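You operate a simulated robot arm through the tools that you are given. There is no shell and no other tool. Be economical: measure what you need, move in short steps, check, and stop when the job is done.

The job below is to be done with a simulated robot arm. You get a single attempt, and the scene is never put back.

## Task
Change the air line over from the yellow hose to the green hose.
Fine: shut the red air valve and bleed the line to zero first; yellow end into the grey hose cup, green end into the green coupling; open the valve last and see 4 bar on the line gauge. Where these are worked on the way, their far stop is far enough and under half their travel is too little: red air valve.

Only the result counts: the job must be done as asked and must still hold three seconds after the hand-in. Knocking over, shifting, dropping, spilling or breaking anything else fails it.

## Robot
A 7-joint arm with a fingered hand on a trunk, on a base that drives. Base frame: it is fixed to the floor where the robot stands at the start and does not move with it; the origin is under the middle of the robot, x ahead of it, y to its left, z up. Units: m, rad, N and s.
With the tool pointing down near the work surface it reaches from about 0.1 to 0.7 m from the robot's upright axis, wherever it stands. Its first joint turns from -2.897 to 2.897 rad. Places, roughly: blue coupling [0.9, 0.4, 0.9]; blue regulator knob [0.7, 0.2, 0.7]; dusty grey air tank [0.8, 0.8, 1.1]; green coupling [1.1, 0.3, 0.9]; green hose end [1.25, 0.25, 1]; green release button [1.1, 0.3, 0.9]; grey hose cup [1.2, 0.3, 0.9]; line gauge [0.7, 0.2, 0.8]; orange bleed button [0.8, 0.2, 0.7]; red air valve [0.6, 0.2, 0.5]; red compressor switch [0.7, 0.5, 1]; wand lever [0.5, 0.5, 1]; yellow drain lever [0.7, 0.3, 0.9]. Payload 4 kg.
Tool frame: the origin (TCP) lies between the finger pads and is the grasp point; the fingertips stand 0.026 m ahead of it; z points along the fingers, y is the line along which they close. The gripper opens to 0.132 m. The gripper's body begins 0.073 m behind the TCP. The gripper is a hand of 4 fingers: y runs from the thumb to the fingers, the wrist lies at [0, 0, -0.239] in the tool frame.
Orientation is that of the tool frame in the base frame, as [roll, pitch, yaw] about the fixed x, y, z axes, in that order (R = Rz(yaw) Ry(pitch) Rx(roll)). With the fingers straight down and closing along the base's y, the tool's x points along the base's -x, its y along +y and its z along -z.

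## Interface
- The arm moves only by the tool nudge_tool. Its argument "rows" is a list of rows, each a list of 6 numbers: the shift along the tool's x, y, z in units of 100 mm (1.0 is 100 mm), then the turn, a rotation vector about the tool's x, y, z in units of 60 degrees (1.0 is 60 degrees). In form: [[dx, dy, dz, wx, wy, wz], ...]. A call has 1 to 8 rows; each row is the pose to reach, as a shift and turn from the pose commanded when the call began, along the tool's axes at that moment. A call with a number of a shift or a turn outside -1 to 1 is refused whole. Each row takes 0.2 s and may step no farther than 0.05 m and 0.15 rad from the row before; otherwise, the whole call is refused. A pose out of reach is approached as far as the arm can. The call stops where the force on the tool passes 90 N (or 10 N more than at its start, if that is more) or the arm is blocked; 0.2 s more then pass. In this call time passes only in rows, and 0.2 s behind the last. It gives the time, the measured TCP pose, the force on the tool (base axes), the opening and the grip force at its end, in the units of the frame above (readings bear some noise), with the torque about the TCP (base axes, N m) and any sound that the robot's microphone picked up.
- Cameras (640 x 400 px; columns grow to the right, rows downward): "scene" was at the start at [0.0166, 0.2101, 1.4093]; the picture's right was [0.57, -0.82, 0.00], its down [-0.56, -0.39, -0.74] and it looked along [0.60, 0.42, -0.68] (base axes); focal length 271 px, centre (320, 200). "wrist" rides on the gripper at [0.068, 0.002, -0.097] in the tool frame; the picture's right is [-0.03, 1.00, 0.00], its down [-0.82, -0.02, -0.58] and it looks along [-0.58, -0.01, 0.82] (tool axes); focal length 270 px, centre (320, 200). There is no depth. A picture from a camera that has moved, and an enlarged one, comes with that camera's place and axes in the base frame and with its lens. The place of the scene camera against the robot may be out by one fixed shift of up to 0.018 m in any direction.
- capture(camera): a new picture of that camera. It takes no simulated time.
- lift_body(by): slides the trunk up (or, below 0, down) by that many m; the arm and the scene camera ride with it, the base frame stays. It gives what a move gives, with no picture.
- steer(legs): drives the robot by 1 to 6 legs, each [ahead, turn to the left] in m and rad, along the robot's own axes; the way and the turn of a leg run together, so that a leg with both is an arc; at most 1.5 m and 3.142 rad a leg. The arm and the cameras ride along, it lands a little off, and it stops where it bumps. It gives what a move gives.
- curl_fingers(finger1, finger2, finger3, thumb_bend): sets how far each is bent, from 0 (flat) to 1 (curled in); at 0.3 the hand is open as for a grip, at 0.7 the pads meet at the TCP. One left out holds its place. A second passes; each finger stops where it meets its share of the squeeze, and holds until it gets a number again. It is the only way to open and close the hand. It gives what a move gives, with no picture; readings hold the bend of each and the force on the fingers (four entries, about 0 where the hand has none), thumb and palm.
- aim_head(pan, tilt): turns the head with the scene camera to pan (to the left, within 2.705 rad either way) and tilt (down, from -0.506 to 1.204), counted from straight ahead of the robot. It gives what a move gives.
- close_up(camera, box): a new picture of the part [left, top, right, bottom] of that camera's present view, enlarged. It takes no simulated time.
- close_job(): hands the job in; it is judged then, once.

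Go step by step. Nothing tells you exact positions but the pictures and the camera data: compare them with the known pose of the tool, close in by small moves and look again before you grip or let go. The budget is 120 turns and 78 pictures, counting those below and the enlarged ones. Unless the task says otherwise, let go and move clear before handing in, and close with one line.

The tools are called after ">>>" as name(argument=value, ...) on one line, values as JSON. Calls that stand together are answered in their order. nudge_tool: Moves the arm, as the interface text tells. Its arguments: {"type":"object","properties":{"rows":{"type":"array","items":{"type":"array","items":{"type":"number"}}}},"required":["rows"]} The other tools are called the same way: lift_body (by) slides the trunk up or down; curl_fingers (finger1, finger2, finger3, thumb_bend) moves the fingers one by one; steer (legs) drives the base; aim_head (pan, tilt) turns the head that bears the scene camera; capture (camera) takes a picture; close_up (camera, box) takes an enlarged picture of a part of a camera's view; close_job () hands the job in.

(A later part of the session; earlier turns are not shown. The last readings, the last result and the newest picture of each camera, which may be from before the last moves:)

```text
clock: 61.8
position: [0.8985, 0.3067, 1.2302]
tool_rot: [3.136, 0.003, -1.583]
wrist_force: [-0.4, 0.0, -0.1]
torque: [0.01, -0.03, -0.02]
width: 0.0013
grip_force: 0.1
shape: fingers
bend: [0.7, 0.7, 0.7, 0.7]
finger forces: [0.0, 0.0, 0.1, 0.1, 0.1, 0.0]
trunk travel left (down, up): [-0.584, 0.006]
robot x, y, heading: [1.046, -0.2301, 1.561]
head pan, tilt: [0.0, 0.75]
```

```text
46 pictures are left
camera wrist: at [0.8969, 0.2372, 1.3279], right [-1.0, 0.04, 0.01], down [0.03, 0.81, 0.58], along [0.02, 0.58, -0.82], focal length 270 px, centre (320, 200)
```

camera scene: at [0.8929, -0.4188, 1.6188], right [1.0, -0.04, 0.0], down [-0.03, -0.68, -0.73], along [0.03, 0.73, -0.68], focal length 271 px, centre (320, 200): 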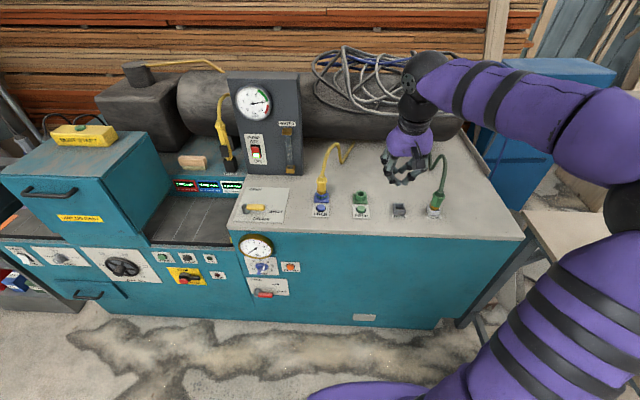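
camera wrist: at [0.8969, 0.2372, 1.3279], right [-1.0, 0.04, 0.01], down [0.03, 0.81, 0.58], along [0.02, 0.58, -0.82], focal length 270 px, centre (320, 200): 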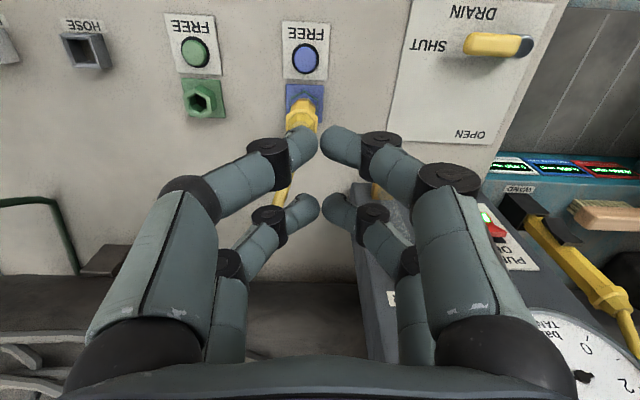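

The button looks to be near (0.917, 0.292). I'll descend in steps and check the alignment.

>>> nudge_tool(rows=[[0.31, -0.19, 0.3, 0, 0, 0], [0.31, -0.19, 0.75, 0, 0, 0], [0.31, -0.19, 1.0, 0, 0, 0]])

>>> nudge_tool(rows=[[0, 0, 0.4, 0, 0, 0], [0, 0, 0.8, 0, 0, 0], [0, 0, 1.0, 0, 0, 0]])

>>> capture(camera="wrist")

>>> close_up(camera="scene", box=[220, 200, 460, 350])

```text
clock: 62.6
position: [0.9172, 0.2768, 1.1298]
tool_rot: [3.138, 0.002, -1.581]
wrist_force: [0.3, 1.0, -0.5]
torque: [0.0, 0.02, 0.03]
width: 0.0013
grip_force: 0.0
shape: fingers
bend: [0.7, 0.7, 0.7, 0.7]
finger forces: [0.1, 0.0, 0.0, 0.1, 0.0, 0.1]
trunk travel left (down, up): [-0.584, 0.006]
robot x, y, heading: [1.0396, -0.2342, 1.57]
head pan, tilt: [0.0, 0.75]
```

```text
clock: 63.4
position: [0.9169, 0.2761, 1.0288]
tool_rot: [3.134, 0.004, -1.58]
wrist_force: [0.6, -0.2, 0.6]
torque: [0.02, 0.02, 0.01]
width: 0.0012
grip_force: 0.0
shape: fingers
bend: [0.7, 0.7, 0.7, 0.7]
finger forces: [0.0, 0.0, 0.0, 0.1, 0.0, 0.0]
trunk travel left (down, up): [-0.584, 0.006]
robot x, y, heading: [1.0401, -0.227, 1.562]
head pan, tilt: [0.0, 0.75]
```

```text
45 pictures are left
camera wrist: at [0.9148, 0.207, 1.1262], right [-1.0, 0.03, 0.01], down [0.03, 0.81, 0.58], along [0.02, 0.58, -0.81], focal length 270 px, centre (320, 200)
```

wrist: 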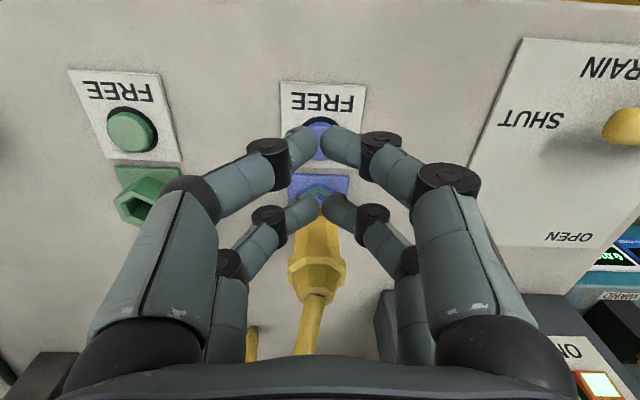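

```text
2.67 times, centred on (340, 275) of scene
camera zoom: at [0.8963, -0.2224, 1.6188], right [1.0, -0.01, 0.0], down [0.0, -0.68, -0.73], along [0.0, 0.73, -0.68], focal length 722 px, centre (267, 0)
```

zoom: 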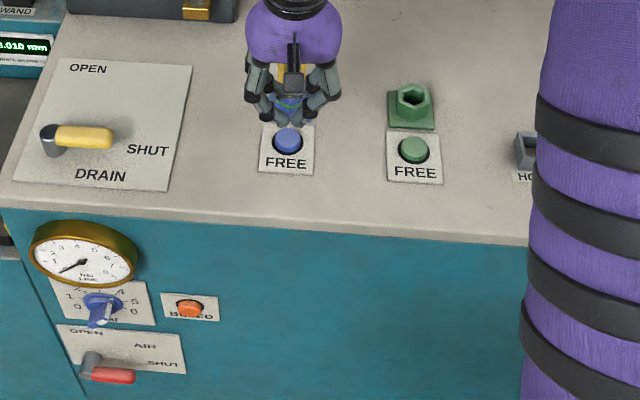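

The button top triangulates to (0.917, 0.292, 0.923), and the far finger pair lines up with it. Pressing down.

>>> nudge_tool(rows=[[0.03, 0, 0.4, 0, 0, 0], [0.03, 0, 0.7, 0, 0, 0], [0.03, 0, 0.8, 0, 0, 0], [0.03, 0, 0.85, 0, 0, 0], [0.03, 0, 0.89, 0, 0, 0]])

>>> capture(camera="wrist")

```text
clock: 64.6
position: [0.917, 0.2737, 0.9486]
tool_rot: [3.133, 0.019, -1.579]
wrist_force: [5.1, -5.0, 85.4]
torque: [-0.55, -0.26, 0.14]
width: 0.0012
grip_force: 42.8
shape: fingers
bend: [0.72, 0.73, 0.73, 0.71]
finger forces: [15.8, 20.5, 19.2, 0.0, 31.2, 0.1]
trunk travel left (down, up): [-0.584, 0.006]
robot x, y, heading: [1.0445, -0.2317, 1.567]
head pan, tilt: [0.0, 0.75]
heard: click
```

```text
43 pictures are left
camera wrist: at [0.9153, 0.2024, 1.0448], right [-1.0, 0.03, 0.01], down [0.03, 0.8, 0.59], along [0.01, 0.59, -0.81], focal length 270 px, centre (320, 200)
```

wrist: 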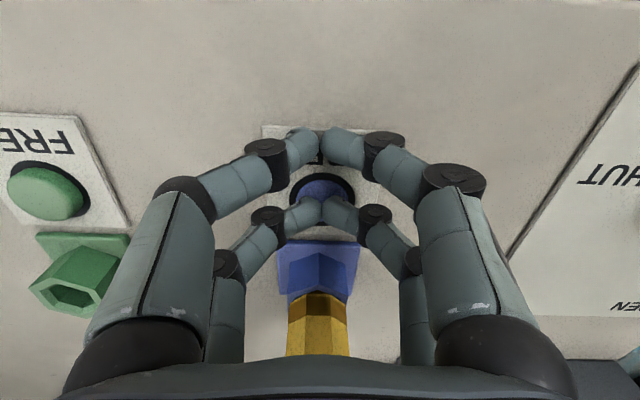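

I heard a click, and the plug looks slightly raised. I'll retreat upward and look.

>>> nudge_tool(rows=[[0, 0, -0.3, 0, 0, 0], [0, 0, -0.7, 0, 0, 0], [0.2, 0, -1.0, 0, 0, 0]])

>>> capture(camera="wrist")

>>> close_up(camera="scene", box=[260, 180, 420, 280])

```text
clock: 65.4
position: [0.9171, 0.253, 1.0398]
tool_rot: [3.137, 0.0, -1.579]
wrist_force: [0.2, -0.3, 0.1]
torque: [0.0, -0.01, -0.01]
width: 0.0011
grip_force: 0.1
shape: fingers
bend: [0.7, 0.7, 0.7, 0.7]
finger forces: [0.1, 0.0, 0.0, 0.0, 0.1, 0.1]
trunk travel left (down, up): [-0.584, 0.006]
robot x, y, heading: [1.0438, -0.2286, 1.566]
head pan, tilt: [0.0, 0.75]
```

```text
42 pictures are left
camera wrist: at [0.9154, 0.184, 1.1374], right [-1.0, 0.03, 0.01], down [0.03, 0.82, 0.58], along [0.02, 0.58, -0.82], focal length 270 px, centre (320, 200)
```

wrist: 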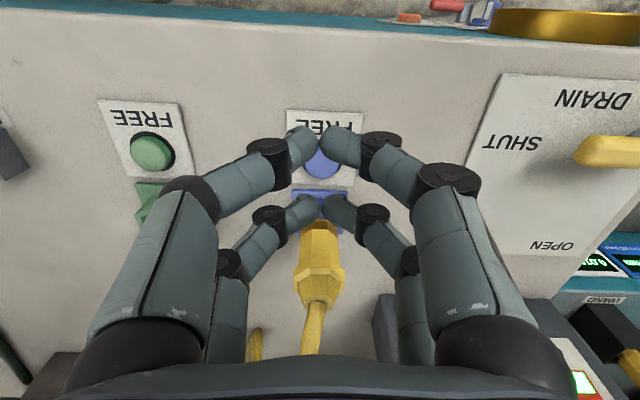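

```text
4.00 times, centred on (340, 230) of scene
camera zoom: at [0.8964, -0.2232, 1.6187], right [1.0, -0.01, 0.0], down [0.0, -0.68, -0.73], along [0.0, 0.73, -0.68], focal length 1083 px, centre (240, 80)
```

zoom: 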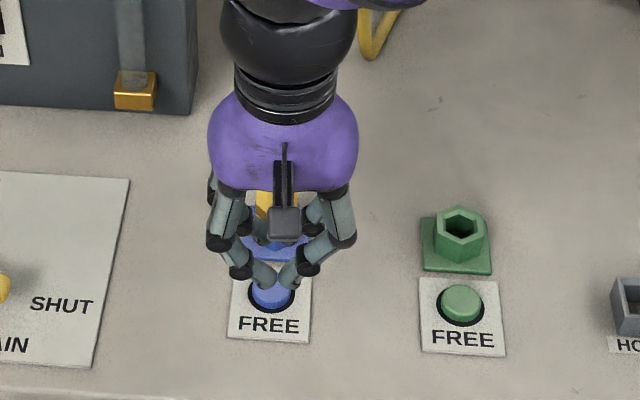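

The plug now needs gripping. Its hose rises behind it, so I'll come in tilted about 45° from the front to keep the palm clear of the hose. I'll back up, open the hand and tilt.

>>> nudge_tool(rows=[[0.3, 0, -0.4, 0, 0, 0], [0.5, 0, -0.7, 0, -0.13, 0], [0.5, 0, -0.7, 0, -0.26, 0], [0.5, 0, -0.7, 0, -0.39, 0], [0.5, 0, -0.7, 0, -0.52, 0], [0.5, 0, -0.7, 0, -0.65, 0], [0.5, 0, -0.7, 0, -0.78, 0]])

>>> curl_fingers(finger1=0.3, finger2=0.3, finger3=0.3, thumb_bend=0.3)

>>> capture(camera="wrist")

```text
clock: 67.0
position: [0.9166, 0.2045, 1.1115]
tool_rot: [3.138, 0.797, -1.587]
wrist_force: [0.0, 0.5, 1.0]
torque: [-0.01, 0.0, -0.02]
width: 0.001
grip_force: 0.1
shape: fingers
bend: [0.7, 0.7, 0.7, 0.7]
finger forces: [0.0, 0.1, 0.0, 0.0, 0.0, 0.0]
trunk travel left (down, up): [-0.584, 0.006]
robot x, y, heading: [1.0452, -0.2324, 1.561]
head pan, tilt: [0.0, 0.75]
```

```text
clock: 68.0
position: [0.9169, 0.2047, 1.1112]
tool_rot: [3.138, 0.797, -1.587]
wrist_force: [0.6, 0.3, -0.3]
torque: [0.0, -0.04, 0.01]
width: 0.1324
grip_force: 0.1
shape: fingers
bend: [0.3, 0.3, 0.3, 0.3]
finger forces: [0.1, 0.0, 0.0, 0.0, 0.0, 0.0]
trunk travel left (down, up): [-0.584, 0.006]
robot x, y, heading: [1.0453, -0.23, 1.567]
head pan, tilt: [0.0, 0.75]
```

```text
40 pictures are left
camera wrist: at [0.9141, 0.0876, 1.1304], right [-1.0, 0.03, 0.02], down [0.02, 0.16, 0.99], along [0.03, 0.99, -0.16], focal length 270 px, centre (320, 200)
```

wrist: 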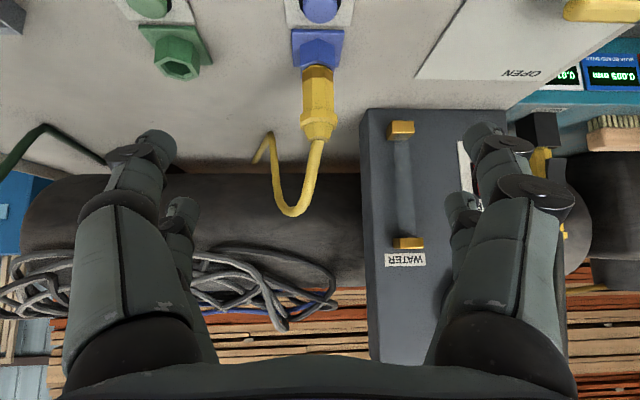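

The tilt is good and the view is clear. The plug axis is at ≈(0.919, 0.358), with the body spanning z≈0.94–1.01. I'll approach along the finger direction in two stages.

>>> nudge_tool(rows=[[-0.17, 0, 0.35, 0, 0, 0], [-0.17, 0, 0.7, 0, 0, 0], [-0.17, 0, 1.0, 0, 0, 0]])

>>> nudge_tool(rows=[[0, 0, 0.3, 0, 0, 0], [0, 0, 0.6, 0, 0, 0], [0, 0, 0.75, 0, 0, 0]])

>>> capture(camera="wrist")

>>> close_up(camera="scene", box=[260, 180, 420, 280])

```text
clock: 68.8
position: [0.9181, 0.2876, 1.0543]
tool_rot: [3.133, 0.818, -1.587]
wrist_force: [-0.4, 0.1, 0.2]
torque: [0.0, -0.02, 0.0]
width: 0.1326
grip_force: 0.1
shape: fingers
bend: [0.3, 0.3, 0.3, 0.3]
finger forces: [0.0, 0.1, 0.0, 0.0, 0.0, 0.0]
trunk travel left (down, up): [-0.584, 0.006]
robot x, y, heading: [1.0444, -0.2333, 1.567]
head pan, tilt: [0.0, 0.75]
```

```text
clock: 69.6
position: [0.9186, 0.3414, 1.0035]
tool_rot: [3.134, 0.819, -1.586]
wrist_force: [0.4, 0.7, 0.5]
torque: [-0.02, 0.0, 0.02]
width: 0.1324
grip_force: 0.1
shape: fingers
bend: [0.3, 0.3, 0.3, 0.3]
finger forces: [0.0, 0.1, 0.1, 0.0, 0.1, 0.0]
trunk travel left (down, up): [-0.584, 0.006]
robot x, y, heading: [1.0387, -0.2318, 1.566]
head pan, tilt: [0.0, 0.75]
```

```text
39 pictures are left
camera wrist: at [0.9153, 0.2244, 1.0198], right [-1.0, 0.03, 0.02], down [0.03, 0.13, 0.99], along [0.02, 0.99, -0.14], focal length 270 px, centre (320, 200)
```

wrist: 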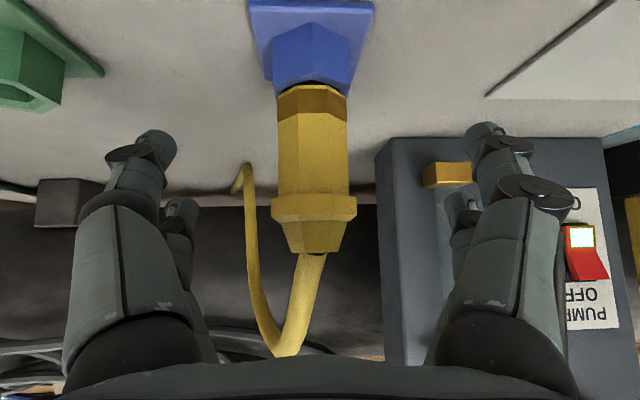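

```text
4.00 times, centred on (340, 230) of scene
camera zoom: at [0.8964, -0.2224, 1.6188], right [1.0, -0.01, 0.0], down [0.0, -0.68, -0.73], along [0.0, 0.73, -0.68], focal length 1083 px, centre (240, 80)
```

zoom: 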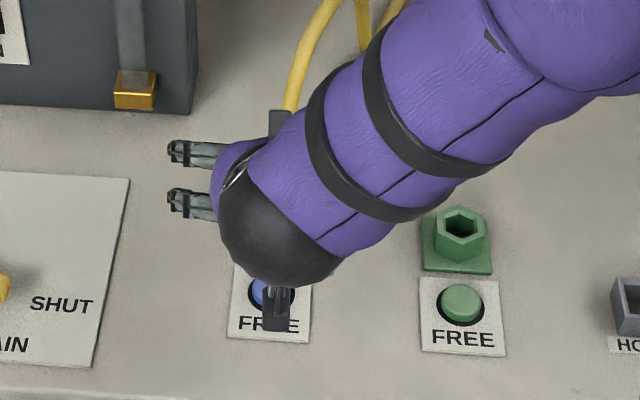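

The plug axis is at ≈(0.920, 0.347), with the straight body from z≈0.946 to 1.0. I'll make a small final adjustment and close on it.

>>> nudge_tool(rows=[[0.13, -0.01, 0.145, 0, 0, 0]])

>>> curl_fingers(finger1=0.7, finger2=0.7, finger3=0.7, thumb_bend=0.7)

>>> capture(camera="wrist")

```text
clock: 70.0
position: [0.9195, 0.3432, 0.9834]
tool_rot: [3.132, 0.819, -1.585]
wrist_force: [0.7, -0.6, -1.4]
torque: [0.02, -0.03, -0.02]
width: 0.1327
grip_force: 0.1
shape: fingers
bend: [0.3, 0.3, 0.3, 0.3]
finger forces: [0.0, 0.0, 0.0, 0.0, 0.0, 0.0]
trunk travel left (down, up): [-0.584, 0.006]
robot x, y, heading: [1.0428, -0.2275, 1.57]
head pan, tilt: [0.0, 0.75]
```

```text
clock: 71.0
position: [0.9195, 0.343, 0.9842]
tool_rot: [3.132, 0.819, -1.587]
wrist_force: [3.7, -0.1, -0.3]
torque: [-0.02, -0.15, 0.01]
width: 0.0283
grip_force: 9.6
shape: fingers
bend: [0.61, 0.68, 0.68, 0.65]
finger forces: [6.7, 1.2, 1.3, 0.0, 10.6, 0.0]
trunk travel left (down, up): [-0.584, 0.006]
robot x, y, heading: [1.0408, -0.2313, 1.563]
head pan, tilt: [0.0, 0.75]
```

```text
37 pictures are left
camera wrist: at [0.9167, 0.2255, 1.0012], right [-1.0, 0.03, 0.02], down [0.03, 0.13, 0.99], along [0.02, 0.99, -0.14], focal length 270 px, centre (320, 200)
```

wrist: 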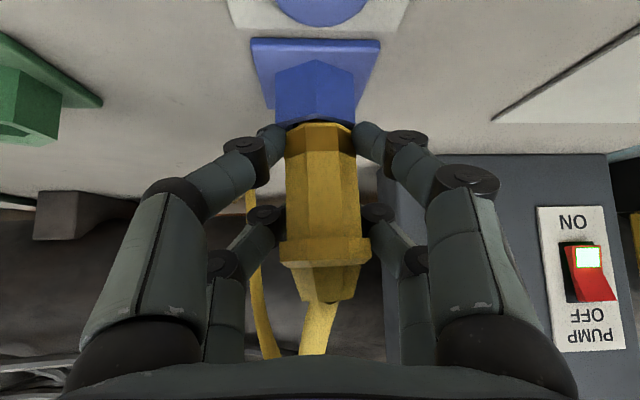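

The fingers wrap the plug but the grip is light. I'll squeeze harder and test-lift slightly.

>>> curl_fingers(finger1=0.85, finger2=0.85, finger3=0.85, thumb_bend=0.85)

>>> capture(camera="wrist")

```text
clock: 72.0
position: [0.92, 0.3434, 0.9841]
tool_rot: [3.135, 0.818, -1.588]
wrist_force: [13.1, 1.3, -1.5]
torque: [-0.1, -0.49, -0.02]
width: 0.0275
grip_force: 21.4
shape: fingers
bend: [0.61, 0.72, 0.73, 0.58]
finger forces: [6.0, 8.5, 6.7, 0.0, 21.2, 0.0]
trunk travel left (down, up): [-0.584, 0.006]
robot x, y, heading: [1.0402, -0.2308, 1.562]
head pan, tilt: [0.0, 0.75]
```

```text
36 pictures are left
camera wrist: at [0.9177, 0.2258, 1.001], right [-1.0, 0.03, 0.02], down [0.03, 0.14, 0.99], along [0.03, 0.99, -0.14], focal length 270 px, centre (320, 200)
```

wrist: 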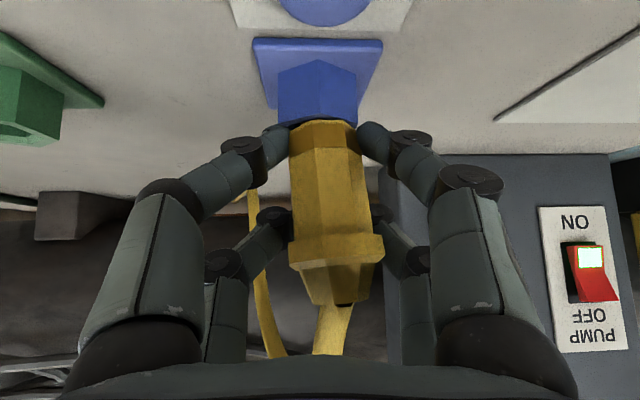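

The grip is firm at 21 N. Lifting straight up.

>>> nudge_tool(rows=[[-0.073, 0, -0.068, 0, 0, 0], [-0.146, 0, -0.137, 0, 0, 0], [-0.22, 0, -0.205, 0, 0, 0], [-0.36, 0, -0.34, 0, 0, 0]])

>>> capture(camera="wrist")

```text
clock: 73.0
position: [0.9191, 0.3438, 1.0346]
tool_rot: [3.133, 0.818, -1.585]
wrist_force: [0.4, 0.0, -1.1]
torque: [-0.03, -0.01, 0.0]
width: 0.0277
grip_force: 14.5
shape: fingers
bend: [0.61, 0.72, 0.74, 0.6]
finger forces: [9.7, 4.3, 0.0, 0.1, 15.0, 0.0]
trunk travel left (down, up): [-0.584, 0.006]
robot x, y, heading: [1.0441, -0.2286, 1.565]
head pan, tilt: [0.0, 0.75]
```

```text
35 pictures are left
camera wrist: at [0.9168, 0.2264, 1.0512], right [-1.0, 0.03, 0.02], down [0.03, 0.13, 0.99], along [0.02, 0.99, -0.14], focal length 270 px, centre (320, 200)
```

wrist: 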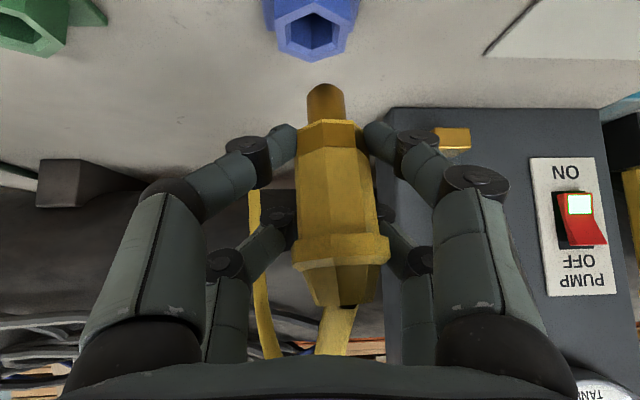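

The plug is out, with its nose about 0.055 below the TCP. The grey cup is at ≈(1.198, 0.276), so I'll raise the plug and carry it over there.

>>> nudge_tool(rows=[[-0.36, 0, -0.34, 0, 0, 0], [-0.44, -0.45, -0.41, 0, 0, 0], [-0.44, -0.9, -0.41, 0, 0, 0]])

>>> nudge_tool(rows=[[0.15, -0.4, -0.17, 0, 0, 0], [0.31, -0.8, -0.33, 0, 0, 0]])

>>> capture(camera="wrist")

```text
clock: 73.8
position: [1.0119, 0.3442, 1.0937]
tool_rot: [3.133, 0.818, -1.587]
wrist_force: [0.2, -0.1, -1.6]
torque: [-0.03, -0.01, 0.03]
width: 0.0276
grip_force: 14.8
shape: fingers
bend: [0.6, 0.72, 0.74, 0.6]
finger forces: [9.7, 4.3, 0.0, 0.1, 14.8, 0.0]
trunk travel left (down, up): [-0.584, 0.006]
robot x, y, heading: [1.0404, -0.231, 1.565]
head pan, tilt: [0.0, 0.75]
```

```text
clock: 74.4
position: [1.0926, 0.2969, 1.093]
tool_rot: [3.129, 0.82, -1.588]
wrist_force: [0.1, -0.8, -1.4]
torque: [0.02, 0.07, 0.02]
width: 0.0275
grip_force: 14.4
shape: fingers
bend: [0.6, 0.72, 0.74, 0.6]
finger forces: [9.6, 4.4, 0.1, 0.0, 14.9, 0.1]
trunk travel left (down, up): [-0.584, 0.006]
robot x, y, heading: [1.0434, -0.2317, 1.566]
head pan, tilt: [0.0, 0.75]
```

```text
34 pictures are left
camera wrist: at [1.0894, 0.1787, 1.1089], right [-1.0, 0.03, 0.03], down [0.03, 0.13, 0.99], along [0.02, 0.99, -0.14], focal length 270 px, centre (320, 200)
```

wrist: 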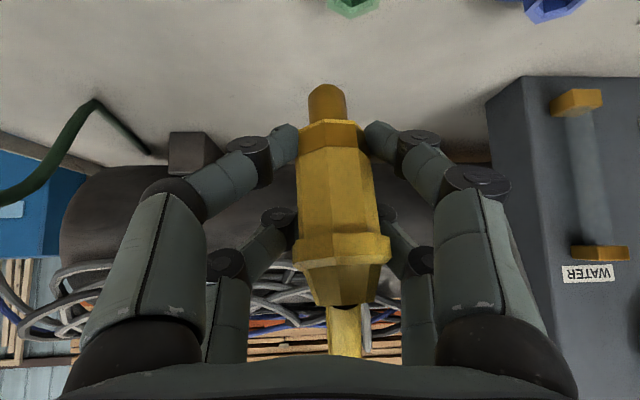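

I'll continue over to the cup and come a little lower so the wrist camera can see it.

>>> nudge_tool(rows=[[0.07, -0.4, -0.07, 0, 0, 0], [0.14, -0.8, -0.15, 0, 0, 0]])

>>> nudge_tool(rows=[[0.11, -0.28, 0.1, 0, 0, 0], [0.29, -0.28, 0.27, 0, 0, 0]])

>>> capture(camera="wrist")

>>> close_up(camera="scene", box=[380, 180, 540, 280])

```text
clock: 75.0
position: [1.1721, 0.2741, 1.0917]
tool_rot: [3.133, 0.821, -1.586]
wrist_force: [1.2, -0.1, -1.4]
torque: [0.01, -0.04, 0.0]
width: 0.0276
grip_force: 14.1
shape: fingers
bend: [0.6, 0.72, 0.74, 0.6]
finger forces: [9.7, 4.3, 0.1, 0.1, 14.9, 0.0]
trunk travel left (down, up): [-0.584, 0.006]
robot x, y, heading: [1.0442, -0.2306, 1.56]
head pan, tilt: [0.0, 0.75]
```

```text
clock: 75.6
position: [1.1987, 0.276, 1.0529]
tool_rot: [3.131, 0.82, -1.587]
wrist_force: [-0.1, 1.2, -1.4]
torque: [0.0, -0.02, 0.0]
width: 0.0277
grip_force: 14.4
shape: fingers
bend: [0.6, 0.72, 0.74, 0.6]
finger forces: [9.7, 4.2, 0.0, 0.1, 14.7, 0.0]
trunk travel left (down, up): [-0.584, 0.006]
robot x, y, heading: [1.0417, -0.2271, 1.565]
head pan, tilt: [0.0, 0.75]
```

```text
33 pictures are left
camera wrist: at [1.1955, 0.158, 1.0697], right [-1.0, 0.03, 0.03], down [0.03, 0.14, 0.99], along [0.02, 0.99, -0.14], focal length 270 px, centre (320, 200)
```

wrist: 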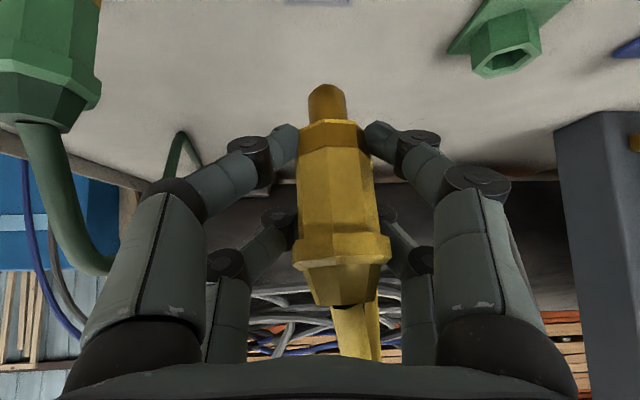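

```text
4.00 times, centred on (460, 230) of scene
camera zoom: at [0.8975, -0.2224, 1.6189], right [1.0, -0.01, 0.0], down [0.0, -0.68, -0.73], along [0.0, 0.73, -0.68], focal length 1083 px, centre (-240, 80)
```

zoom: 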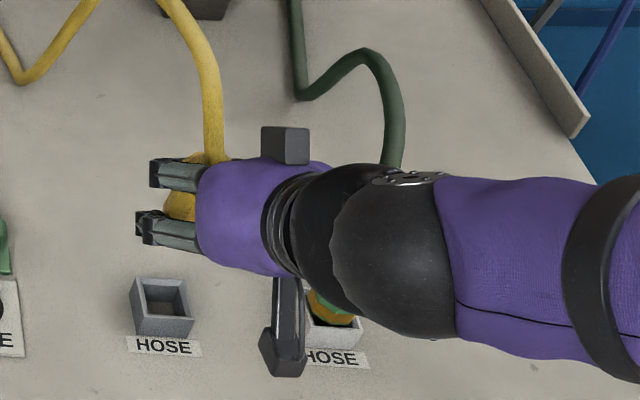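

The cup centre is at ≈(1.197, 0.274). I'll descend until the nose is just above the rim and check.

>>> nudge_tool(rows=[[0.17, -0.01, 0.13, 0, 0, 0], [0.34, -0.01, 0.265, 0, 0, 0]])

>>> capture(camera="wrist")

>>> close_up(camera="scene", box=[400, 210, 500, 280])

```text
clock: 76.2
position: [1.198, 0.2714, 1.0076]
tool_rot: [3.133, 0.818, -1.586]
wrist_force: [0.5, 0.1, -1.4]
torque: [0.0, 0.01, 0.02]
width: 0.0277
grip_force: 13.9
shape: fingers
bend: [0.6, 0.72, 0.74, 0.61]
finger forces: [9.8, 4.1, 0.0, 0.0, 14.7, 0.1]
trunk travel left (down, up): [-0.584, 0.006]
robot x, y, heading: [1.0427, -0.2297, 1.566]
head pan, tilt: [0.0, 0.75]
```

```text
31 pictures are left
camera wrist: at [1.1949, 0.154, 1.025], right [-1.0, 0.03, 0.02], down [0.03, 0.14, 0.99], along [0.02, 0.99, -0.14], focal length 270 px, centre (320, 200)
```

wrist: 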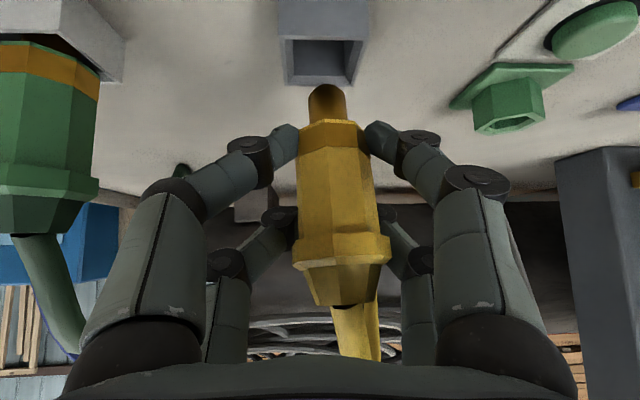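

```text
5.71 times, centred on (450, 245) of scene
camera zoom: at [0.8972, -0.2222, 1.6189], right [1.0, -0.01, 0.0], down [0.0, -0.68, -0.73], along [0.0, 0.73, -0.68], focal length 1547 px, centre (-423, -57)
```

zoom: 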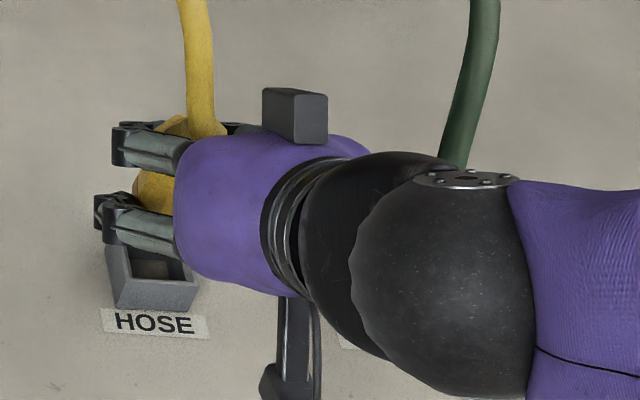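

The nose is over the opening: cup ≈(1.194, 0.272, rim 0.94), nose ≈(1.194, 0.275, 0.953). Lowering it in slowly.

>>> nudge_tool(rows=[[0.09, 0, 0.055, 0, 0, 0], [0.165, 0, 0.12, 0, 0, 0], [0.2, 0, 0.155, 0, 0, 0]])

>>> capture(camera="wrist")

```text
clock: 77.0
position: [1.1979, 0.2684, 0.9838]
tool_rot: [3.132, 0.82, -1.589]
wrist_force: [-0.1, -4.3, -0.3]
torque: [-0.19, 0.04, 0.04]
width: 0.0278
grip_force: 15.1
shape: fingers
bend: [0.6, 0.72, 0.74, 0.6]
finger forces: [9.8, 4.1, 0.0, 0.0, 16.2, 0.0]
trunk travel left (down, up): [-0.584, 0.006]
robot x, y, heading: [1.0426, -0.2282, 1.566]
head pan, tilt: [0.0, 0.75]
```

```text
29 pictures are left
camera wrist: at [1.1944, 0.1501, 1.0005], right [-1.0, 0.03, 0.02], down [0.03, 0.14, 0.99], along [0.02, 0.99, -0.14], focal length 270 px, centre (320, 200)
```

wrist: 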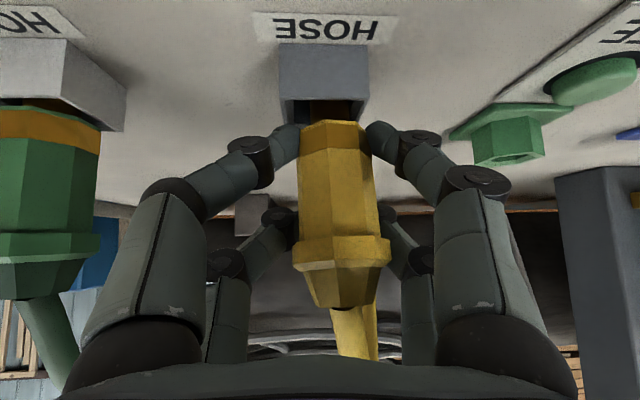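

The nose is inside and lightly touching the far wall. I'll ease back 4 mm and lower until it seats.

>>> nudge_tool(rows=[[0.03, 0, -0.03, 0, 0, 0], [0.075, 0, 0.015, 0, 0, 0], [0.115, 0, 0.055, 0, 0, 0], [0.15, 0, 0.09, 0, 0, 0]])

>>> capture(camera="wrist")

```text
clock: 78.0
position: [1.201, 0.2651, 0.9711]
tool_rot: [-3.141, 0.829, -1.582]
wrist_force: [14.9, -6.2, 48.8]
torque: [0.05, -0.89, -0.09]
width: 0.0261
grip_force: 42.3
shape: fingers
bend: [0.58, 0.72, 0.75, 0.78]
finger forces: [7.7, 4.3, 0.0, 0.0, 72.9, 0.1]
trunk travel left (down, up): [-0.584, 0.006]
robot x, y, heading: [1.0459, -0.2312, 1.567]
head pan, tilt: [0.0, 0.75]
```

```text
28 pictures are left
camera wrist: at [1.1974, 0.1467, 0.9876], right [-1.0, 0.03, 0.02], down [0.02, 0.12, 0.99], along [0.03, 0.99, -0.13], focal length 270 px, centre (320, 200)
```

wrist: 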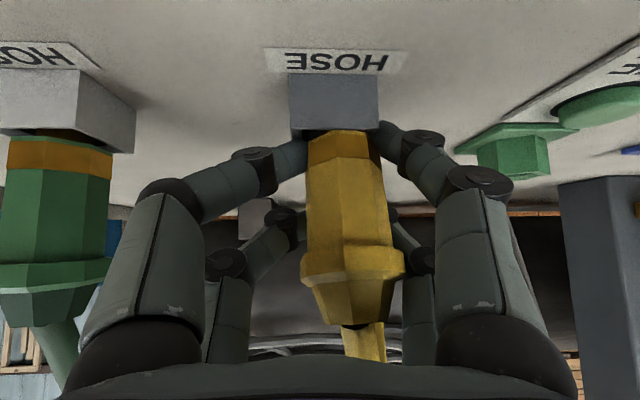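

The band sits at the rim just as it does on the green plug, so it is seated; the thumb is touching the cup. I'll relieve the load slightly and open the hand.

>>> nudge_tool(rows=[[-0.03, 0.02, -0.03, 0, 0, 0]])

>>> curl_fingers(finger1=0.3, finger2=0.3, finger3=0.3, thumb_bend=0.3)

>>> capture(camera="wrist")

```text
clock: 78.4
position: [1.1991, 0.2662, 0.9718]
tool_rot: [3.137, 0.821, -1.59]
wrist_force: [23.0, -15.7, 44.7]
torque: [-0.41, -1.12, -0.12]
width: 0.0261
grip_force: 48.3
shape: fingers
bend: [0.59, 0.72, 0.75, 0.79]
finger forces: [8.1, 3.6, 0.0, 0.0, 85.0, 0.1]
trunk travel left (down, up): [-0.584, 0.006]
robot x, y, heading: [1.0421, -0.2291, 1.555]
head pan, tilt: [0.0, 0.75]
```

```text
clock: 79.4
position: [1.2005, 0.2608, 0.967]
tool_rot: [3.126, 0.813, -1.602]
wrist_force: [0.1, 0.7, 0.4]
torque: [-0.01, 0.04, 0.01]
width: 0.1327
grip_force: 0.0
shape: fingers
bend: [0.3, 0.3, 0.3, 0.3]
finger forces: [0.0, 0.0, 0.0, 0.1, 0.0, 0.0]
trunk travel left (down, up): [-0.584, 0.006]
robot x, y, heading: [1.0427, -0.229, 1.563]
head pan, tilt: [0.0, 0.75]
```

```text
27 pictures are left
camera wrist: at [1.1958, 0.1451, 0.9852], right [-1.0, 0.04, 0.03], down [0.03, 0.14, 0.99], along [0.03, 0.99, -0.14], focal length 270 px, centre (320, 200)
```

wrist: 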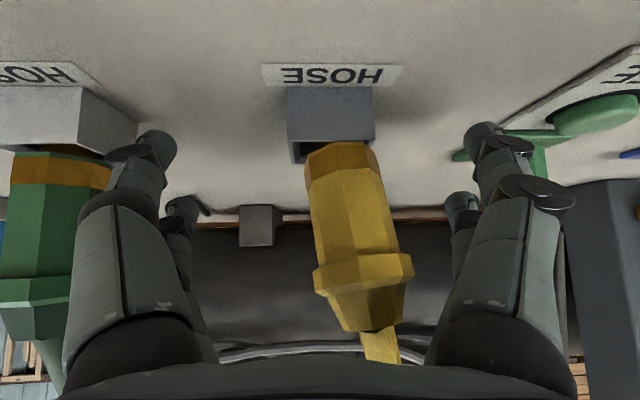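

I'll retreat straight back along the fingers and check how the plug sits.

>>> nudge_tool(rows=[[0, 0, -0.3, 0, 0, 0], [0, 0, -0.7, 0, 0, 0], [0, 0, -1.0, 0, 0, 0]])

>>> close_up(camera="wrist", box=[160, 0, 480, 200])

>>> close_up(camera="scene", box=[380, 180, 540, 280])

```text
clock: 80.2
position: [1.2109, 0.2094, 1.0444]
tool_rot: [3.131, 0.818, -1.587]
wrist_force: [0.0, 0.7, -0.9]
torque: [0.0, 0.0, -0.03]
width: 0.1329
grip_force: 0.0
shape: fingers
bend: [0.3, 0.3, 0.3, 0.3]
finger forces: [0.0, 0.0, 0.0, 0.1, 0.1, 0.1]
out of reach, approached as far as the arm can: row 2, 3
trunk travel left (down, up): [-0.584, 0.006]
robot x, y, heading: [1.0436, -0.2321, 1.567]
head pan, tilt: [0.0, 0.75]
```

```text
2.00 times, centred on (320, 100) of wrist
camera zoom: at [1.2083, 0.0916, 1.0608], right [-1.0, 0.03, 0.03], down [0.03, 0.14, 0.99], along [0.02, 0.99, -0.14], focal length 541 px, centre (320, 400)
```

zoom: 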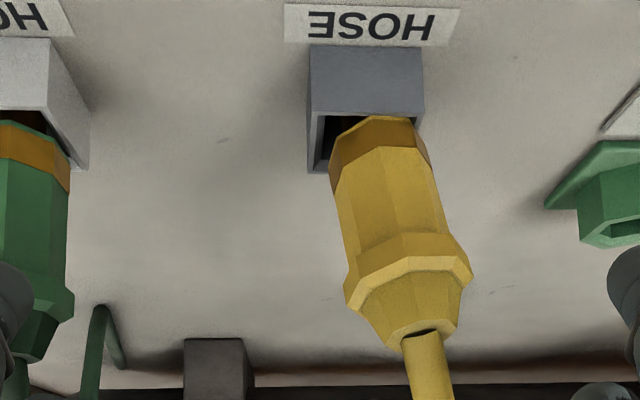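

```text
4.00 times, centred on (460, 230) of scene
camera zoom: at [0.8961, -0.2227, 1.6187], right [1.0, -0.01, 0.0], down [0.0, -0.68, -0.73], along [0.0, 0.73, -0.68], focal length 1083 px, centre (-240, 80)
```

zoom: 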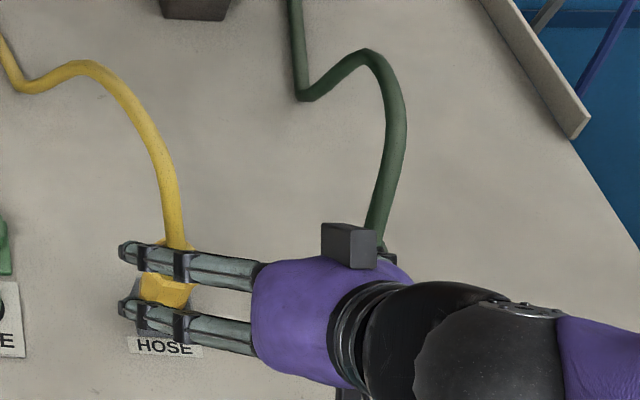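

The yellow end rests in the grey cup. Next is the green plug at ≈(1.315, 0.26): I'll rise, shift right and look at it.

>>> nudge_tool(rows=[[-0.3, 0, -0.28, 0, 0, 0], [-0.5, 0, -0.48, 0, 0, 0], [-0.5, -0.45, -0.48, 0, 0, 0], [-0.5, -0.9, -0.48, 0, 0, 0]])

>>> capture(camera="wrist")

```text
clock: 81.2
position: [1.3014, 0.2067, 1.1124]
tool_rot: [3.132, 0.819, -1.587]
wrist_force: [0.0, 0.1, -0.1]
torque: [-0.01, 0.02, 0.01]
width: 0.1326
grip_force: 0.0
shape: fingers
bend: [0.3, 0.3, 0.3, 0.3]
finger forces: [0.1, 0.0, 0.0, 0.1, 0.0, 0.0]
trunk travel left (down, up): [-0.584, 0.006]
robot x, y, heading: [1.0424, -0.2319, 1.567]
head pan, tilt: [0.0, 0.75]
```

```text
24 pictures are left
camera wrist: at [1.2979, 0.0898, 1.1289], right [-1.0, 0.03, 0.02], down [0.03, 0.13, 0.99], along [0.02, 0.99, -0.13], focal length 270 px, centre (320, 200)
```

wrist: 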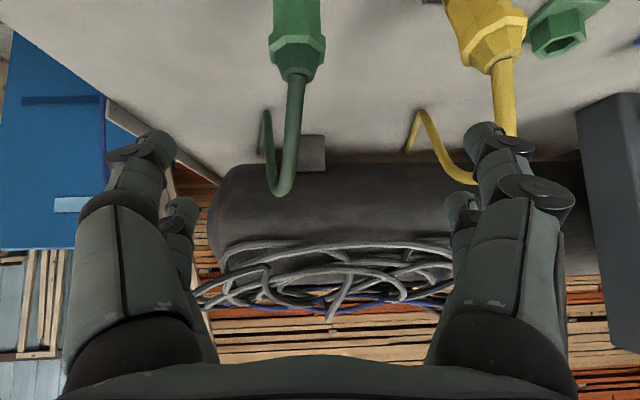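

The green plug is at ≈(1.314, 0.264), ring z≈1.0. Approaching it in two stages.

>>> nudge_tool(rows=[[0.3, -0.12, 0.2, 0, 0, 0], [0.6, -0.12, 0.45, 0, 0, 0], [0.6, -0.12, 0.75, 0, 0, 0]])

>>> capture(camera="wrist")

```text
clock: 82.0
position: [1.3127, 0.2215, 1.0174]
tool_rot: [3.134, 0.819, -1.587]
wrist_force: [0.2, 0.7, 0.1]
torque: [-0.01, 0.0, 0.01]
width: 0.1325
grip_force: 0.1
shape: fingers
bend: [0.3, 0.3, 0.3, 0.3]
finger forces: [0.1, 0.0, 0.0, 0.0, 0.1, 0.0]
trunk travel left (down, up): [-0.584, 0.006]
robot x, y, heading: [1.0466, -0.2299, 1.569]
head pan, tilt: [0.0, 0.75]
```

```text
23 pictures are left
camera wrist: at [1.3094, 0.1035, 1.0344], right [-1.0, 0.03, 0.02], down [0.03, 0.14, 0.99], along [0.02, 0.99, -0.14], focal length 270 px, centre (320, 200)
```

wrist: 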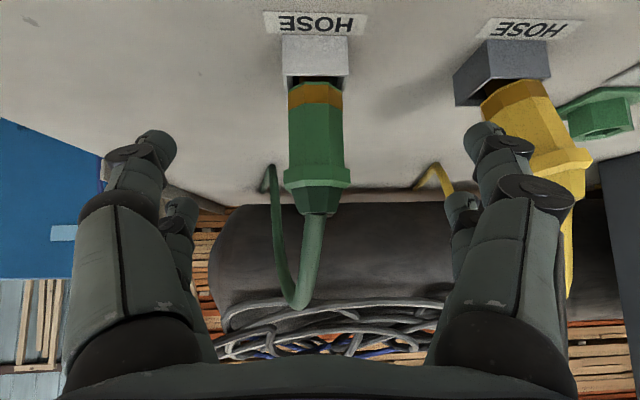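

The left fingers would come close to the yellow plug, so I'll narrow the opening first. Then I'll move in and grip.

>>> curl_fingers(finger1=0.43, finger2=0.43, finger3=0.43, thumb_bend=0.43)

>>> nudge_tool(rows=[[0.05, -0.01, 0.25, 0, 0, 0], [0.05, -0.01, 0.49, 0, 0, 0]])

>>> capture(camera="wrist")

```text
clock: 83.0
position: [1.3132, 0.2216, 1.0167]
tool_rot: [3.133, 0.818, -1.587]
wrist_force: [0.4, 0.7, 0.6]
torque: [0.05, 0.01, -0.03]
width: 0.09
grip_force: 0.2
shape: fingers
bend: [0.43, 0.43, 0.43, 0.43]
finger forces: [0.1, 0.1, 0.0, 0.1, 0.0, 0.0]
trunk travel left (down, up): [-0.584, 0.006]
robot x, y, heading: [1.0409, -0.2309, 1.561]
head pan, tilt: [0.0, 0.75]
```

```text
clock: 83.6
position: [1.3123, 0.2538, 0.9811]
tool_rot: [3.134, 0.82, -1.587]
wrist_force: [-0.2, 1.2, 0.4]
torque: [-0.01, 0.0, -0.02]
width: 0.0903
grip_force: 0.1
shape: fingers
bend: [0.43, 0.43, 0.43, 0.43]
finger forces: [0.1, 0.1, 0.0, 0.0, 0.1, 0.0]
trunk travel left (down, up): [-0.584, 0.006]
robot x, y, heading: [1.0397, -0.2307, 1.562]
head pan, tilt: [0.0, 0.75]
```

```text
22 pictures are left
camera wrist: at [1.3102, 0.136, 0.9979], right [-1.0, 0.03, 0.02], down [0.03, 0.14, 0.99], along [0.02, 0.99, -0.14], focal length 270 px, centre (320, 200)
```

wrist: 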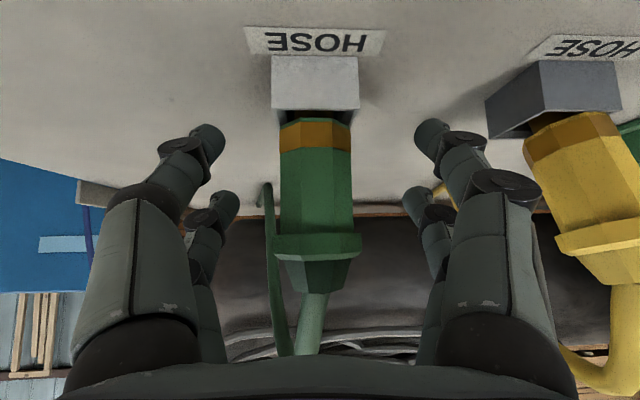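

The green plug is centred between the fingers. Closing gently first to keep it upright.

>>> curl_fingers(finger1=0.72, finger2=0.75, finger3=0.75, thumb_bend=0.75)

>>> nudge_tool(rows=[[-0.073, 0, -0.068, 0, 0, 0], [-0.146, 0, -0.137, 0, 0, 0], [-0.29, 0, -0.27, 0, 0, 0]])

>>> capture(camera="wrist")

```text
clock: 84.6
position: [1.3147, 0.2531, 0.982]
tool_rot: [3.133, 0.819, -1.59]
wrist_force: [4.2, -2.0, -0.4]
torque: [-0.06, -0.15, -0.02]
width: 0.0281
grip_force: 13.6
shape: fingers
bend: [0.61, 0.73, 0.74, 0.67]
finger forces: [7.4, 6.0, 0.0, 0.0, 14.3, 0.1]
trunk travel left (down, up): [-0.584, 0.006]
robot x, y, heading: [1.0405, -0.2264, 1.569]
head pan, tilt: [0.0, 0.75]
```

```text
clock: 85.4
position: [1.311, 0.2534, 1.0215]
tool_rot: [3.131, 0.818, -1.587]
wrist_force: [0.5, -0.3, -1.3]
torque: [0.0, 0.03, -0.04]
width: 0.0279
grip_force: 13.3
shape: fingers
bend: [0.6, 0.73, 0.74, 0.67]
finger forces: [8.7, 5.9, 0.0, 0.0, 12.3, 0.0]
trunk travel left (down, up): [-0.584, 0.006]
robot x, y, heading: [1.0399, -0.2294, 1.565]
head pan, tilt: [0.0, 0.75]
```

```text
21 pictures are left
camera wrist: at [1.309, 0.1356, 1.0383], right [-1.0, 0.03, 0.03], down [0.03, 0.14, 0.99], along [0.02, 0.99, -0.14], focal length 270 px, centre (320, 200)
```

wrist: 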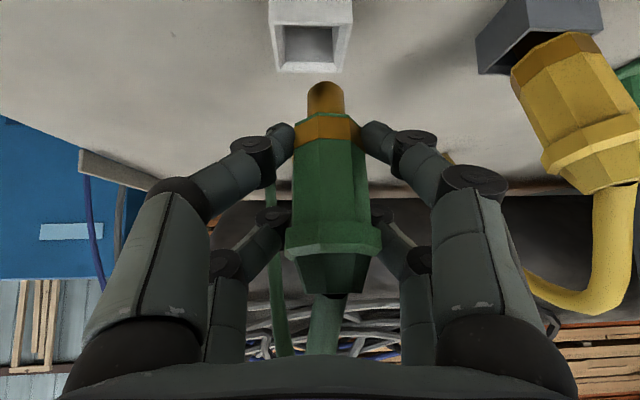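

The green plug is out and upright. I'll raise it over the yellow hose and carry it left to above the green coupling.

>>> nudge_tool(rows=[[-0.36, 0, -0.34, 0, 0, 0], [-0.72, 0, -0.68, 0, 0, 0], [-0.95, 0, -0.89, 0, 0, 0]])

>>> nudge_tool(rows=[[-0.29, 0.1, -0.27, 0, 0, 0], [-0.29, 0.55, -0.27, 0, 0, 0], [-0.29, 0.95, -0.27, 0, 0, 0]])

>>> nudge_tool(rows=[[-0.1, 0.45, 0.1, 0, 0, 0], [-0.31, 0.8, 0.33, 0, 0, 0], [-0.55, 0.98, 0.58, 0, 0, 0]])

>>> nudge_tool(rows=[[0.33, 0.42, 0.3, 0, 0, 0], [0.66, 0.42, 0.6, 0, 0, 0]])

>>> capture(camera="wrist")

```text
clock: 86.2
position: [1.3148, 0.2538, 1.152]
tool_rot: [3.133, 0.82, -1.587]
wrist_force: [0.8, 0.3, -2.0]
torque: [0.01, -0.02, 0.0]
width: 0.0281
grip_force: 14.3
shape: fingers
bend: [0.6, 0.73, 0.74, 0.67]
finger forces: [8.6, 5.9, 0.1, 0.0, 12.2, 0.0]
trunk travel left (down, up): [-0.584, 0.006]
robot x, y, heading: [1.042, -0.2332, 1.563]
head pan, tilt: [0.0, 0.75]
```

```text
clock: 87.0
position: [1.2201, 0.2544, 1.1944]
tool_rot: [3.132, 0.819, -1.587]
wrist_force: [0.4, -0.8, -1.2]
torque: [0.01, -0.03, 0.0]
width: 0.028
grip_force: 11.1
shape: fingers
bend: [0.6, 0.73, 0.74, 0.67]
finger forces: [8.7, 1.3, 0.0, 0.0, 12.2, 0.0]
trunk travel left (down, up): [-0.584, 0.006]
robot x, y, heading: [1.0415, -0.2341, 1.566]
head pan, tilt: [0.0, 0.75]
```

```text
clock: 87.8
position: [1.1206, 0.3375, 1.1929]
tool_rot: [3.133, 0.819, -1.586]
wrist_force: [-0.2, 0.7, -1.6]
torque: [-0.02, 0.03, 0.01]
width: 0.0277
grip_force: 10.4
shape: fingers
bend: [0.6, 0.73, 0.74, 0.68]
finger forces: [8.6, 1.1, 0.1, 0.0, 12.0, 0.1]
trunk travel left (down, up): [-0.584, 0.006]
robot x, y, heading: [1.0448, -0.2292, 1.559]
head pan, tilt: [0.0, 0.75]
```

```text
refused: row 1 steps farther than a row can; nothing moved
```

```text
20 pictures are left
camera wrist: at [1.1182, 0.2211, 1.2094], right [-1.0, 0.03, 0.02], down [0.03, 0.14, 0.99], along [0.02, 0.99, -0.14], focal length 270 px, centre (320, 200)
```

wrist: 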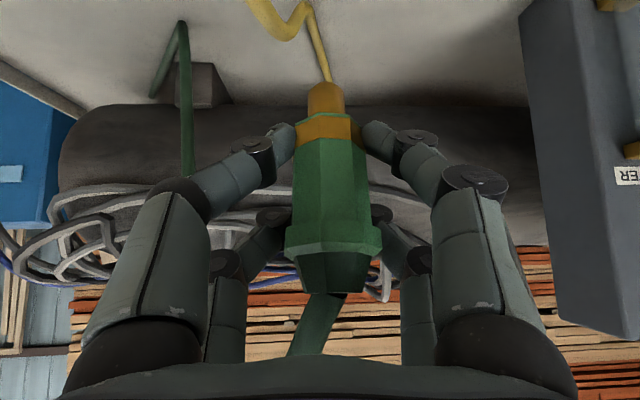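

Continuing left, then down toward the coupling.

>>> nudge_tool(rows=[[0, 0.48, 0, 0, 0, 0], [0.33, 0.5, 0.3, 0, 0, 0], [0.66, 0.5, 0.6, 0, 0, 0], [0.97, 0.5, 0.91, 0, 0, 0]])

>>> nudge_tool(rows=[[0.15, 0, 0.14, 0, 0, 0], [0.29, 0, 0.27, 0, 0, 0]])

>>> capture(camera="wrist")

```text
clock: 88.8
position: [1.0704, 0.3372, 1.0564]
tool_rot: [3.134, 0.818, -1.586]
wrist_force: [0.2, 0.6, -0.5]
torque: [-0.02, -0.02, -0.04]
width: 0.0278
grip_force: 10.7
shape: fingers
bend: [0.6, 0.73, 0.74, 0.68]
finger forces: [8.6, 1.2, 0.0, 0.0, 11.7, 0.0]
trunk travel left (down, up): [-0.584, 0.006]
robot x, y, heading: [1.0409, -0.2321, 1.563]
head pan, tilt: [0.0, 0.75]
```

```text
clock: 89.4
position: [1.0694, 0.3381, 1.0208]
tool_rot: [3.134, 0.817, -1.585]
wrist_force: [0.8, 1.0, -1.8]
torque: [0.01, -0.05, 0.02]
width: 0.0277
grip_force: 10.5
shape: fingers
bend: [0.6, 0.73, 0.74, 0.68]
finger forces: [8.6, 1.2, 0.0, 0.0, 11.8, 0.0]
trunk travel left (down, up): [-0.584, 0.006]
robot x, y, heading: [1.0401, -0.2316, 1.567]
head pan, tilt: [0.0, 0.75]
```

```text
19 pictures are left
camera wrist: at [1.067, 0.2201, 1.0361], right [-1.0, 0.03, 0.02], down [0.03, 0.13, 0.99], along [0.02, 0.99, -0.14], focal length 270 px, centre (320, 200)
```

wrist: 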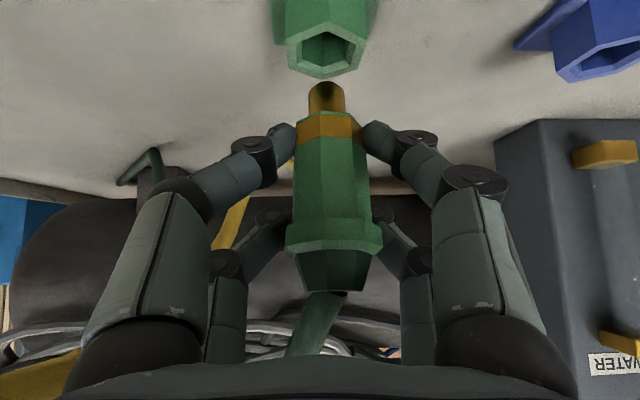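

The coupling centre is at ≈(1.0635, 0.345, rim 0.945) and the nose at ≈(1.065, 0.3425, 0.96). I'll lower to just at the rim and check the alignment.

>>> nudge_tool(rows=[[0.09, 0.015, 0.105, 0, 0, 0]])

>>> close_up(camera="wrist", box=[240, 0, 400, 160])

```text
clock: 89.8
position: [1.0697, 0.3386, 1.0076]
tool_rot: [3.137, 0.823, -1.586]
wrist_force: [4.0, -3.5, 11.8]
torque: [-0.02, -0.11, -0.04]
width: 0.0275
grip_force: 12.9
shape: fingers
bend: [0.6, 0.73, 0.74, 0.68]
finger forces: [9.0, 0.7, 0.1, 0.1, 16.0, 0.0]
trunk travel left (down, up): [-0.584, 0.006]
robot x, y, heading: [1.046, -0.2295, 1.563]
head pan, tilt: [0.0, 0.75]
```

```text
2.50 times, centred on (320, 80) of wrist
camera zoom: at [1.0662, 0.2207, 1.0241], right [-1.0, 0.03, 0.02], down [0.03, 0.13, 0.99], along [0.03, 0.99, -0.13], focal length 676 px, centre (320, 500)
```

zoom: 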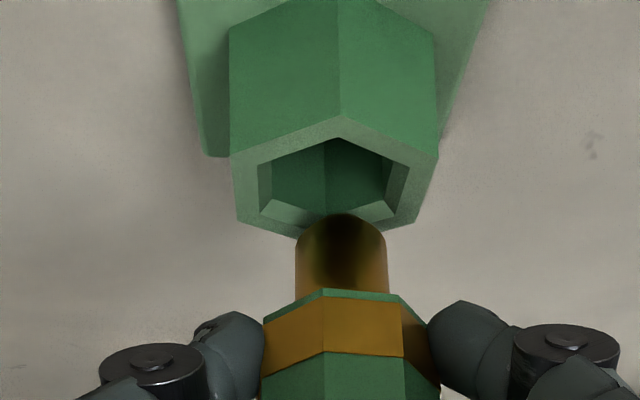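

The nose is touching the far rim, so it needs to come about 12 mm nearer. I'll lift slightly, shift and look again.

>>> nudge_tool(rows=[[-0.044, 0, -0.041, 0, 0, 0], [0.038, -0.01, -0.129, 0, 0, 0]])

>>> close_up(camera="wrist", box=[240, 0, 400, 160])

```text
clock: 90.4
position: [1.0693, 0.3256, 1.0121]
tool_rot: [3.134, 0.818, -1.585]
wrist_force: [0.6, 0.3, -2.0]
torque: [0.0, -0.03, 0.03]
width: 0.0281
grip_force: 10.9
shape: fingers
bend: [0.59, 0.73, 0.74, 0.68]
finger forces: [9.3, 1.0, 0.0, 0.0, 11.6, 0.0]
trunk travel left (down, up): [-0.584, 0.006]
robot x, y, heading: [1.0435, -0.2292, 1.561]
head pan, tilt: [0.0, 0.75]
```

```text
2.50 times, centred on (320, 80) of wrist
camera zoom: at [1.0663, 0.208, 1.0283], right [-1.0, 0.03, 0.02], down [0.03, 0.14, 0.99], along [0.02, 0.99, -0.14], focal length 676 px, centre (320, 500)
```

zoom: 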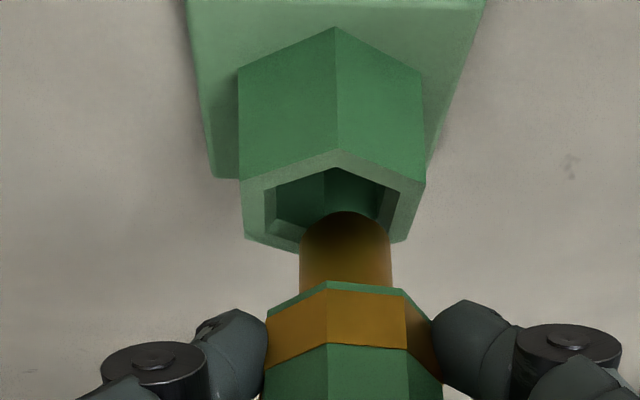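

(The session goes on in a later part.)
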